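You operate a simulated robot arm through the tools that you are given. There is no shell and no other tool. Be economical: measure what you need, move in short steps, check, and stop when the job is done.

The job below is to be done with a simulated robot arm. You get a single attempt, and the scene is never put back.

## Task
Put one of the bean cans from the top of the cold room bench on the white cover.
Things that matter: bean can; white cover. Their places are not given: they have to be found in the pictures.

It is judged by the outcome, as a careful person would: the job done as asked, and still so three seconds after it is handed in. It fails if anything else is knocked over, pushed out of place, dropped, spilled or broken. Lids that push on must go on centred and level and be pressed home; caps that screw on are set level and turned clockwise until they are tight.

## Robot
A 6-joint arm with a two-finger parallel gripper, fixed in place. Base frame: the origin is at the foot of the arm, x ahead of it, y to its left, z up; the work surface is at about z = 880. Units: mm, degrees, N and s.
With the tool pointing down near the work surface it reaches from about 240 to 640 mm from the base axis. Its first joint turns from -66.0 to 66.0 degrees. Payload 2.7 kg.
The tool frame sits at the grasp point between the pads (the TCP): z along the fingers, y along the line on which they close. The tips reach 23 mm beyond it. The gripper opens to 94 mm. The fingers are 38 mm wide and 10 mm thick; the gripper's body (54 by 96 mm) begins 39 mm behind the TCP.
Orientation is told as [roll, pitch, yaw] about the base's x, y, z axes, in that order, counted from this pose: with the fingers straight down and closing along the base's y, the tool's x points along the base's -x, its y along +y and its z along -z.

## Interface
- The arm moves only by the tool step_arm. Its argument "deltas" is one flat list of numbers, 4 for each row, row after row: the shift along the base's x, y, z in mm, then the turn about the base's z in rad. In form: [tx, ty, tz, twist, tx, ty, tz, twist, ...]. A call has 1 to 12 rows; each row shifts and turns the commanded pose from where the row before left it. "grip" is the finger opening in mm, from 0 to 94, set as the call begins (left out, the last holds). Each row takes 0.2 s and may step no farther than 50 mm and 8.6 degrees from the row before; otherwise, or with a gripper value out of range, the whole call is refused. Where a pose cannot be reached the arm comes as near as it can. A force on the tool above 40 N (or 10 N above the force at the start of the call, whichever is more), or a blocked arm, ends the call early, and 0.2 s more pass. The fingers move at their own pace (about 45 mm/s each) and stop on an object; they squeeze with about 39 N. The grip force told is the motor's: it shows also when the fingers shut on nothing. Time passes only in rows, and 0.2 s behind the last, so rows that do not move let the fingers close. It gives the time, the measured TCP pose, the force on the tool (base axes), the opening and the grip force at its end, in the units of the frame above (readings bear some noise), and new pictures: "views" is both (left out), scene, wrist or none.
- Cameras (640 x 400 px; columns grow to the right, rows downward): "scene" is fixed at [76.8, -436, 1398.4]; the picture's right is [0.76, -0.65, 0.00], its down [-0.40, -0.47, -0.78] and it looks along [0.51, 0.60, -0.62] (base axes); focal length 293 px, centre (320, 200). "wrist" rides on the gripper at [-39, 0, -44] in the tool frame; the picture's right is [0.00, -1.00, 0.00], its down [0.97, 0.00, -0.24] and it looks along [0.24, 0.00, 0.97] (tool axes); focal length 218 px, centre (320, 200).
- point_at(camera, pixels): for up to 12 pixels [column, row] of the newest picture of that camera ("zoom" is the newest enlarged one), the place [x, y, z] in the base frame of the surface seen there, good to about 2 mm. It takes no simulated time.
- inspect(camera, box): a new picture of the part [left, top, right, bottom] of that camera's present view, enlarged. It takes no simulated time.
- hand_in(): hands the job in; it is judged then, once.

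Keep the steps short. Do not move on a guess: measure, check each grasp and each placing, and mend mistakes. In all there are 60 turns and 120 pictures (those below and enlarged ones count). Leave the gripper open and the arm clear of the work at the hand-in unless told otherwise, and finish with a single line.

The tools are called after "Emit:" by a JSON object that holds its "name" and its "arguments". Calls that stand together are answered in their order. step_arm: Moves the arm, as the interface text tells. Its arguments: {"type":"object","properties":{"deltas":{"type":"array","items":{"type":"number"}},"grip":{"type":"number"},"views":{"type":"string","enum":["both","scene","wrist","none"]}},"required":["deltas"]} The other tools are called the same way: point_at (camera, pixels) gives the place of the surface under pixels of a picture; inspect (camera, box) takes an enlarged picture of a part of a camera's view; hand_in () hands the job in.

At the start:

```text
time_s: 0.0
position: [417.7, -114.4, 1208.3]
orientation: [-0.1, 0.0, 0.0]
wrist_force: [0.0, 0.3, 1.1]
grip_width: 94.1
grasp_force: 0.2
```

scene: 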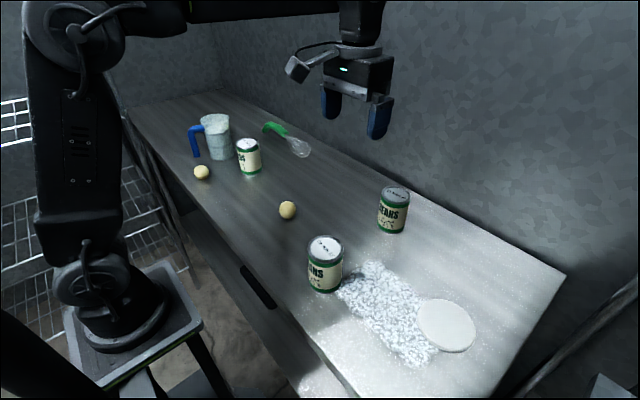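
wrist: 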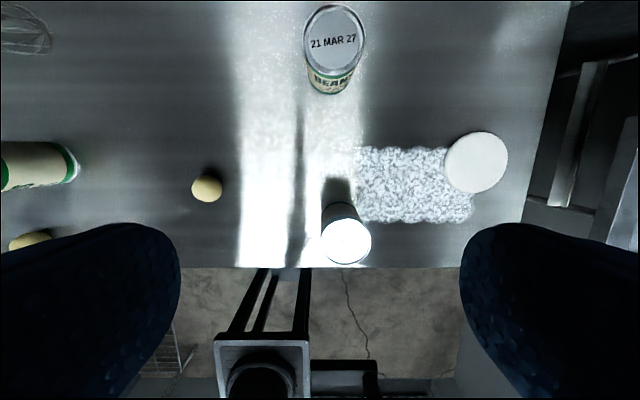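

I see three cans, a fluffy white patch and a white disc. I will zoom in on each before choosing.

Emit:
{"name": "inspect", "arguments": {"camera": "scene", "box": [290, 170, 490, 380]}}

Emit:
{"name": "inspect", "arguments": {"camera": "scene", "box": [180, 100, 320, 220]}}

Emit:
{"name": "inspect", "arguments": {"camera": "wrist", "box": [290, 110, 530, 270]}}

Emit:
{"name": "point_at", "arguments": {"camera": "wrist", "pixels": [[333, 40], [346, 240], [476, 162], [450, 165], [500, 160], [476, 135], [476, 188], [400, 185], [370, 155], [430, 215], [520, 200], [206, 188]]}}

Emit:
{"name": "point_at", "arguments": {"camera": "scene", "pixels": [[396, 194], [325, 248], [247, 145], [446, 324], [420, 322], [470, 335], [450, 303], [445, 348], [388, 310], [390, 228], [325, 288], [288, 210]]}}

```text
1.90 times, centred on (390, 275) of scene
```

zoom: 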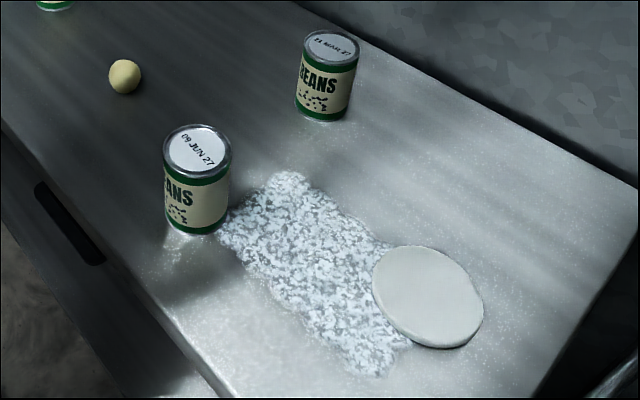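

```text
3.33 times, centred on (250, 160) of scene
```

zoom: 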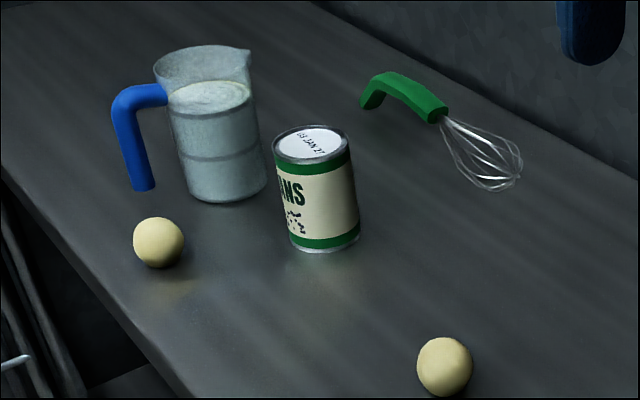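

```text
2.50 times, centred on (410, 190) of wrist
```

zoom: 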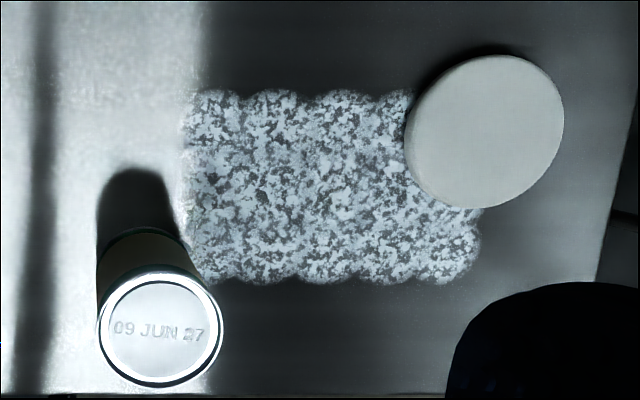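

```text
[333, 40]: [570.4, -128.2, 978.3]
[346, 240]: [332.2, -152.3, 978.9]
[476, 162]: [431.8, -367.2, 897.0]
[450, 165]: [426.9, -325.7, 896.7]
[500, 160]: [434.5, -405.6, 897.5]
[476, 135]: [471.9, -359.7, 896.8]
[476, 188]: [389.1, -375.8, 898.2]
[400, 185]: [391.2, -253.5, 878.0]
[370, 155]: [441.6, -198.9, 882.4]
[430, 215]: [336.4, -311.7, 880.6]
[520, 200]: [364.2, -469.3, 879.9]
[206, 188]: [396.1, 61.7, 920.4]
```

```text
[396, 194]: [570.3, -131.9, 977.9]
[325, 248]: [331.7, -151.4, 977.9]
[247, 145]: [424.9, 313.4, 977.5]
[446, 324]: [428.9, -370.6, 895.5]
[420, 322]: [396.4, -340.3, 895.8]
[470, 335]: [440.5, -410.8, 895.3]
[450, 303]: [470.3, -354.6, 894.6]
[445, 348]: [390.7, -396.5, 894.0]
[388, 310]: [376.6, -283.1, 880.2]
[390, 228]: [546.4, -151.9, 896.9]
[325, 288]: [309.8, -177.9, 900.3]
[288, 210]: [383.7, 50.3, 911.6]
```

The disc (about 100 mm across, top at z≈897) is the white cover. The fluffy patch is frost lying flat on the bench. The far can near (570,-130) stands clear of the frost, so I'll use that one. I'll check its edges and the wall behind it.

Emit:
{"name": "point_at", "arguments": {"camera": "scene", "pixels": [[383, 192], [409, 196], [397, 188], [395, 201], [450, 170], [440, 195], [430, 215], [418, 325], [474, 328], [440, 301], [460, 350], [482, 325]]}}

Emit:
{"name": "point_at", "arguments": {"camera": "wrist", "pixels": [[306, 40], [361, 37], [334, 8], [335, 66], [447, 162], [506, 162], [477, 133], [477, 191]]}}

```text
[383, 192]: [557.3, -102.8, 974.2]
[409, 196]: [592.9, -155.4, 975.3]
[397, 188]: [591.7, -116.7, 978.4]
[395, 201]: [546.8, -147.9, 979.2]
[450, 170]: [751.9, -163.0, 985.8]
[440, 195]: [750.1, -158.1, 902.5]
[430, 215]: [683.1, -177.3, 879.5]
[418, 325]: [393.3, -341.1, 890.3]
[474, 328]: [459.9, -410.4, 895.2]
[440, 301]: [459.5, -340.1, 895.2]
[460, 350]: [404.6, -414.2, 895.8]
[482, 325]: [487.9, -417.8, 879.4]
```

```text
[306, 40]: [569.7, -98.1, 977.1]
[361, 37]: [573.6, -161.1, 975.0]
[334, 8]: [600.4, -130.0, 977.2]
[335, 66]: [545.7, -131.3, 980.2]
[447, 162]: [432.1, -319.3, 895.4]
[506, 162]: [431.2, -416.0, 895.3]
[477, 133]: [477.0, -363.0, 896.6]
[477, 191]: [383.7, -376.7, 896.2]
```

The can centre is about (572,-130) and the disc centre about (430.5,-368). The wall is at x≈750, so there is room. I'll move above the can to z≈1040, with the gripper open.

Emit:
{"name": "step_arm", "arguments": {"deltas": [30.9, -3.1, -33.6, 0, 30.9, -3.1, -33.6, 0, 30.9, -3.1, -33.6, 0, 30.9, -3.1, -33.6, 0, 30.7, -3.2, -33.9, 0, 0, 0, 0, 0], "grip": 94}}

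```text
time_s: 1.4
position: [573.3, -129.0, 1039.3]
orientation: [0.0, 0.0, 0.0]
wrist_force: [-0.2, 1.7, 0.5]
grip_width: 94.0
grasp_force: 0.1
```

scene: 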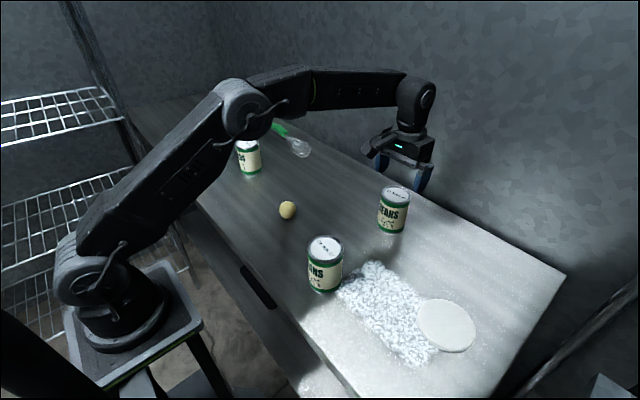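
wrist: 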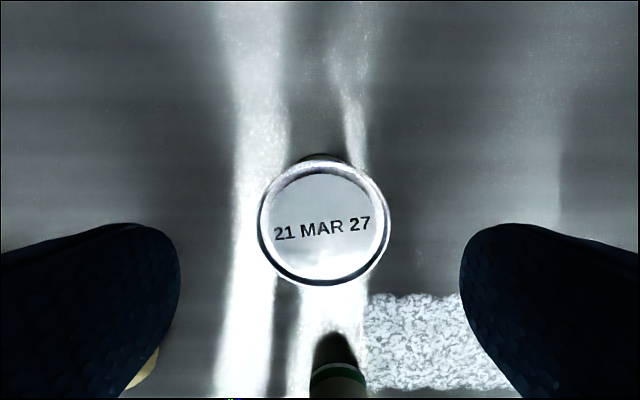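

The can's rim spans columns 257–390 and rows 160–287. I'll measure its centre from here.

Emit:
{"name": "point_at", "arguments": {"camera": "wrist", "pixels": [[260, 223], [387, 223], [324, 163], [324, 283], [324, 222]]}}

```text
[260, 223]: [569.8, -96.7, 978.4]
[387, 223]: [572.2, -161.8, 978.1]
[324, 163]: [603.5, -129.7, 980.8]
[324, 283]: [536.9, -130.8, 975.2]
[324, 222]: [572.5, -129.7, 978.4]
```

The centre is (571,-129.5) and the rim is at z≈979. I'll go straight down to TCP z≈952, where the palm begins at about 991 and clears the rim.

Emit:
{"name": "step_arm", "arguments": {"deltas": [-1, -0.5, -25, 0, -1, 0, -25, 0, 0, 0, -20, 0, 0, 0, -17, 0, 0, 0, 0, 0]}}

```text
time_s: 2.6
position: [570.2, -130.4, 955.4]
orientation: [-0.1, -0.1, 0.0]
wrist_force: [-0.1, -0.7, 0.6]
grip_width: 94.0
grasp_force: 0.0
```

scene: 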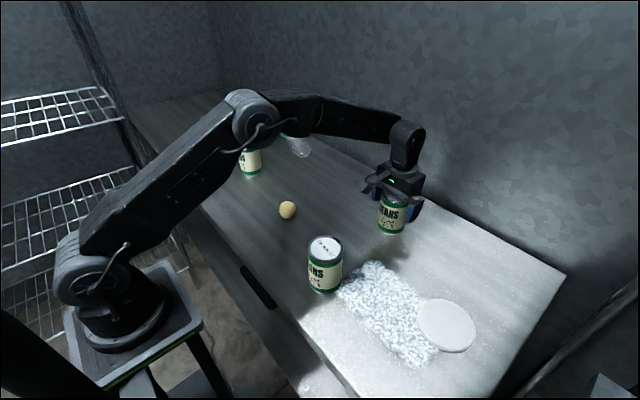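
wrist: 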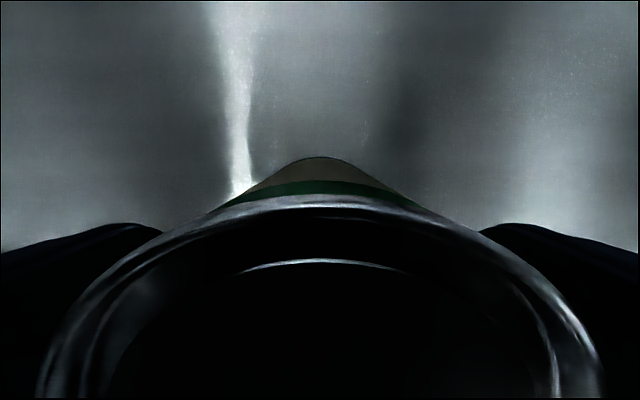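

The fingers straddle the can at z≈955. Next I'll close on it.

Emit:
{"name": "step_arm", "arguments": {"deltas": [0, 0, 0, 0, 0, 0, 0, 0, 0, 0, 0, 0, 0, 0, 0, 0], "grip": 50, "views": "none"}}

```text
time_s: 3.6
position: [570.4, -130.6, 953.7]
orientation: [-0.1, -0.1, 0.0]
wrist_force: [0.3, -0.3, -0.5]
grip_width: 67.3
grasp_force: 38.5
```

The opening stopped at 67 mm with 38 N, so the can is held. I'll lift slowly and watch the force.

Emit:
{"name": "step_arm", "arguments": {"deltas": [0, 0, 5, 0, 0, 0, 10, 0, 0, 0, 20, 0, 0, 0, 25, 0, 0, 0, 0, 0]}}

```text
time_s: 4.8
position: [569.9, -132.2, 1013.8]
orientation: [-0.1, -0.1, 0.1]
wrist_force: [0.5, -0.2, -4.4]
grip_width: 67.0
grasp_force: 39.1
```

scene: 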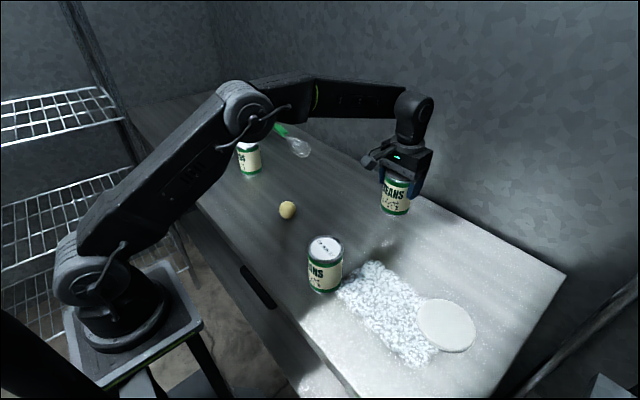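
wrist: 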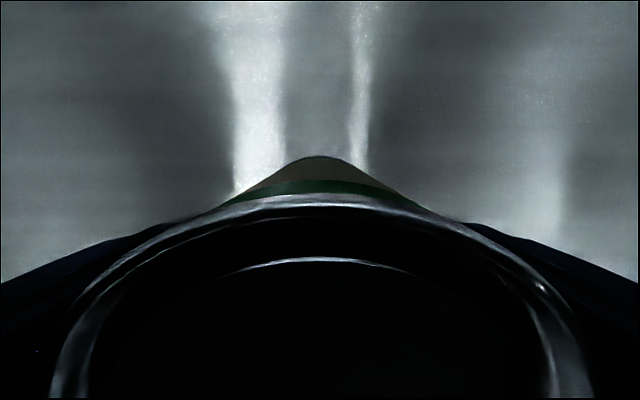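

The can is held and upright. I'll carry it level over to the disc centre (430,-368).

Emit:
{"name": "step_arm", "arguments": {"deltas": [-10, -17, 0, 0, -17.5, -29.5, 0, 0, -17.5, -29.5, 0, 0, -17.5, -29.5, 0, 0, -17.5, -29.5, 0, 0, -17.5, -29.5, 0, 0, -17.5, -29.5, 0, 0, -15, -25, 0, 0, -10, -17, 0, 0, 0, 0, 0, 0, 0, 0, 0, 0]}}

Emit:
{"name": "inspect", "arguments": {"camera": "scene", "box": [380, 200, 520, 380]}}

```text
time_s: 7.2
position: [429.7, -366.6, 1013.9]
orientation: [-0.2, -0.1, 0.0]
wrist_force: [0.4, 0.7, -3.3]
grip_width: 67.1
grasp_force: 38.8
```

scene: 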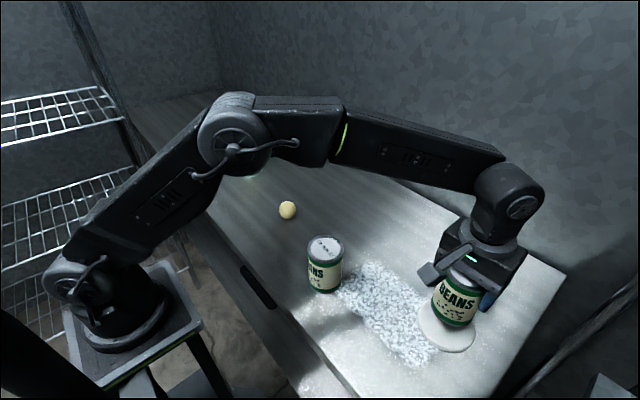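
wrist: 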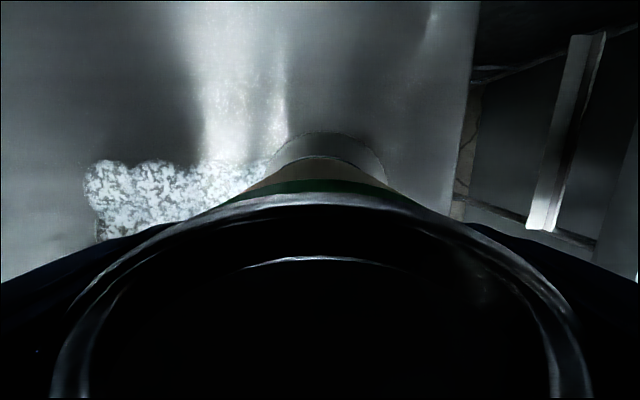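

```text
2.22 times, centred on (450, 290) of scene
```

zoom: 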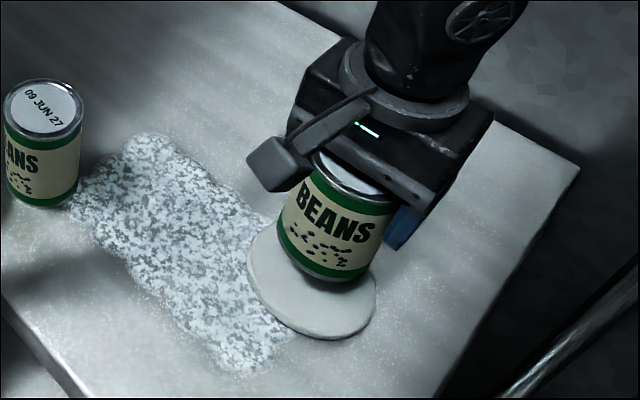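

The can is over the disc. It should touch at TCP z≈970. I'll lower 38 mm, check, then come down gently.

Emit:
{"name": "step_arm", "arguments": {"deltas": [0, -1, -15, 0, 0, 0, -13, 0, 0, 0, -10, 0, 0, 0, 0, 0], "views": "none"}}

Emit:
{"name": "inspect", "arguments": {"camera": "scene", "box": [390, 240, 500, 370]}}

```text
time_s: 8.2
position: [429.3, -366.8, 973.7]
orientation: [0.0, -0.1, 0.0]
wrist_force: [0.5, -0.3, -3.7]
grip_width: 67.1
grasp_force: 38.8
```

```text
3.08 times, centred on (445, 305) of scene
```

zoom: 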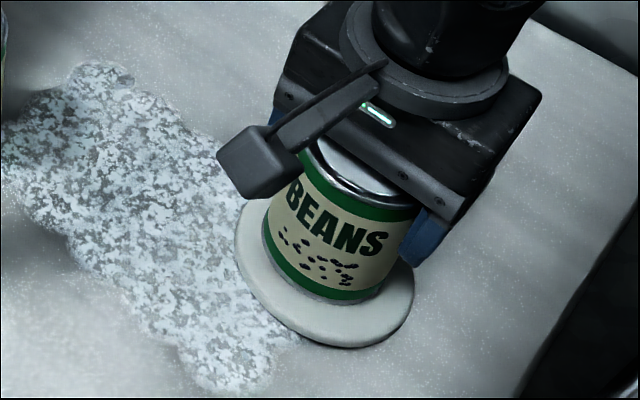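

The can is well over the disc with a few mm of gap left. I'll lower it in 1 mm steps and look for force.

Emit:
{"name": "step_arm", "arguments": {"deltas": [0, 0, -1, 0, 0, 0, -1, 0, 0, 0, -1, 0, 0, 0, 0, 0], "views": "none"}}

```text
time_s: 9.2
position: [429.6, -368.3, 972.6]
orientation: [0.1, -0.1, 0.0]
wrist_force: [0.0, -0.4, -3.4]
grip_width: 66.9
grasp_force: 39.1
```

No contact yet: the force is still only the can's weight, about -3.5 N. I'll keep lowering.

Emit:
{"name": "step_arm", "arguments": {"deltas": [0, 0, -1, 0, 0, 0, -1, 0, 0, 0, 0, 0], "views": "none"}}

```text
time_s: 10.0
position: [431.2, -367.4, 970.4]
orientation: [-0.2, -0.1, 0.0]
wrist_force: [0.1, 0.9, -1.3]
grip_width: 67.1
grasp_force: 38.9
```

The force has dropped to -1.3 N, so it is probably just touching. One more 1 mm step.

Emit:
{"name": "step_arm", "arguments": {"deltas": [0, 0, -0.7, 0, 0, 0, 0, 0], "views": "none"}}

Emit:
{"name": "inspect", "arguments": {"camera": "scene", "box": [390, 240, 500, 370]}}

```text
time_s: 10.6
position: [431.2, -368.1, 971.3]
orientation: [-0.1, -0.1, 0.0]
wrist_force: [-2.0, 2.7, 8.1]
grip_width: 67.1
grasp_force: 38.7
```

```text
3.08 times, centred on (445, 305) of scene
```

zoom: 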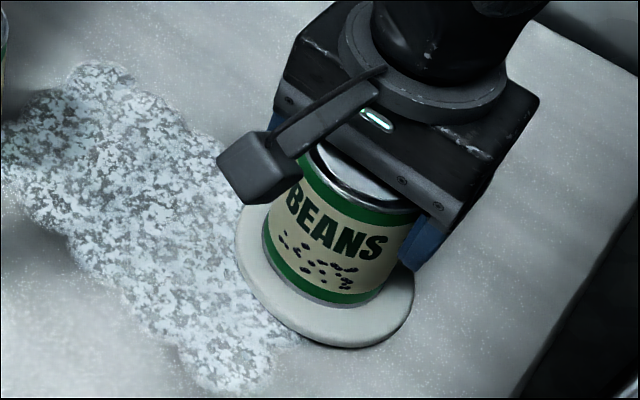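

The can is resting on the disc with +8 N upward. I'll open the gripper without moving the arm.

Emit:
{"name": "step_arm", "arguments": {"deltas": [0, 0, 0, 0, 0, 0, 0, 0, 0, 0, 0, 0, 0, 0, 0, 0], "grip": 94}}

```text
time_s: 11.6
position: [429.9, -367.9, 969.3]
orientation: [-0.1, -0.1, 0.0]
wrist_force: [-0.2, -0.2, 0.9]
grip_width: 94.1
grasp_force: 0.1
```

scene: 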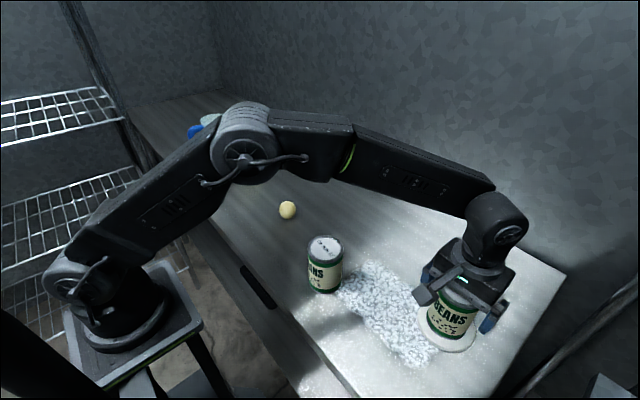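
wrist: 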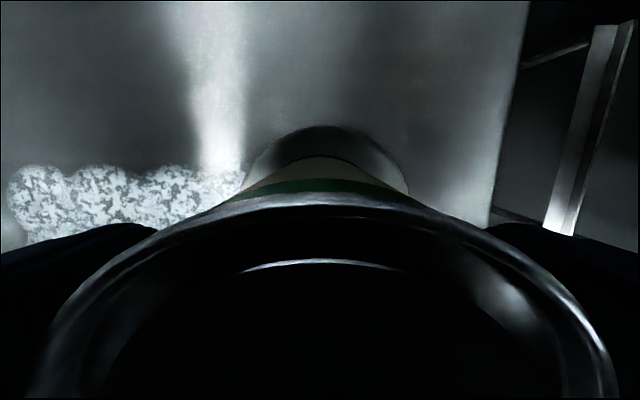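

The fingers are open and clear of the can. I'll rise straight up, then move aside toward the base.

Emit:
{"name": "step_arm", "arguments": {"deltas": [0, 0, 10, 0, 0, 0, 25, 0, 0, 0, 40, 0, 0, 0, 45, 0, 0, 0, 45, 0, 0, 0, 45, 0, 0, 40, 0, 0, 0, 45, 0, 0, 0, 45, 0, 0, 0, 40, 0, 0, 0, 0, 0, 0]}}

Emit:
{"name": "inspect", "arguments": {"camera": "scene", "box": [380, 240, 500, 370]}}

Emit:
{"name": "point_at", "arguments": {"camera": "scene", "pixels": [[325, 248], [420, 330], [474, 334], [452, 352], [288, 210]]}}

```text
time_s: 14.0
position: [430.9, -196.8, 1179.6]
orientation: [0.0, -0.2, 0.1]
wrist_force: [0.3, -0.3, -0.1]
grip_width: 93.7
grasp_force: 0.0
```

scene: 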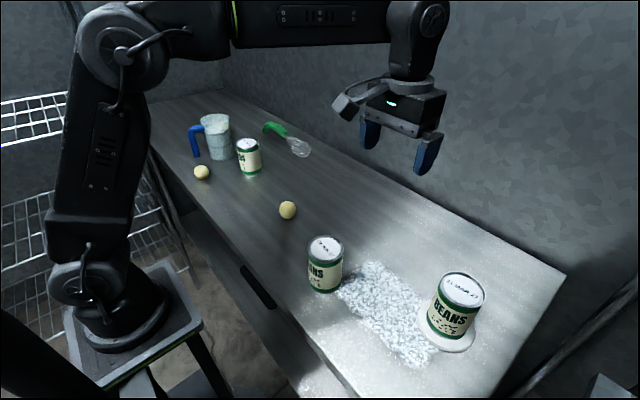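
wrist: 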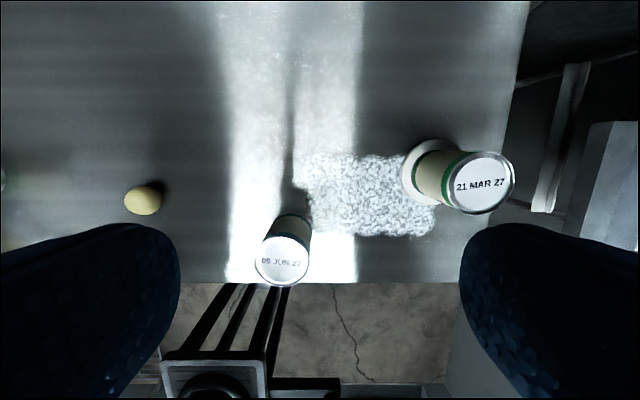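

```text
3.08 times, centred on (440, 305) of scene
```

zoom: 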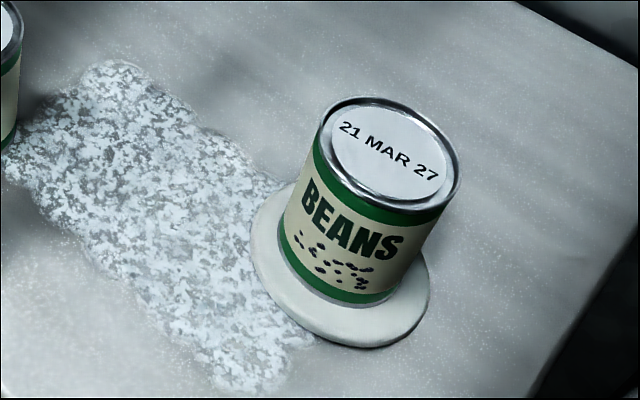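

```text
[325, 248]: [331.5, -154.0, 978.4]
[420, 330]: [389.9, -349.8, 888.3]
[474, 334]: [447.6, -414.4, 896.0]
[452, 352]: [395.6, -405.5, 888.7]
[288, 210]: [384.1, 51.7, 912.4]
```

The can stands upright on the disc, the disc hasn't moved and nothing else has shifted. The gripper is open and clear, so I'll hand in.

Emit:
{"name": "hand_in", "arguments": {}}

```text
The job is handed in.
```

One bean can (dated 21 MAR 27) now stands upright in the middle of the white cover; nothing else looks disturbed, and the gripper is open and clear.
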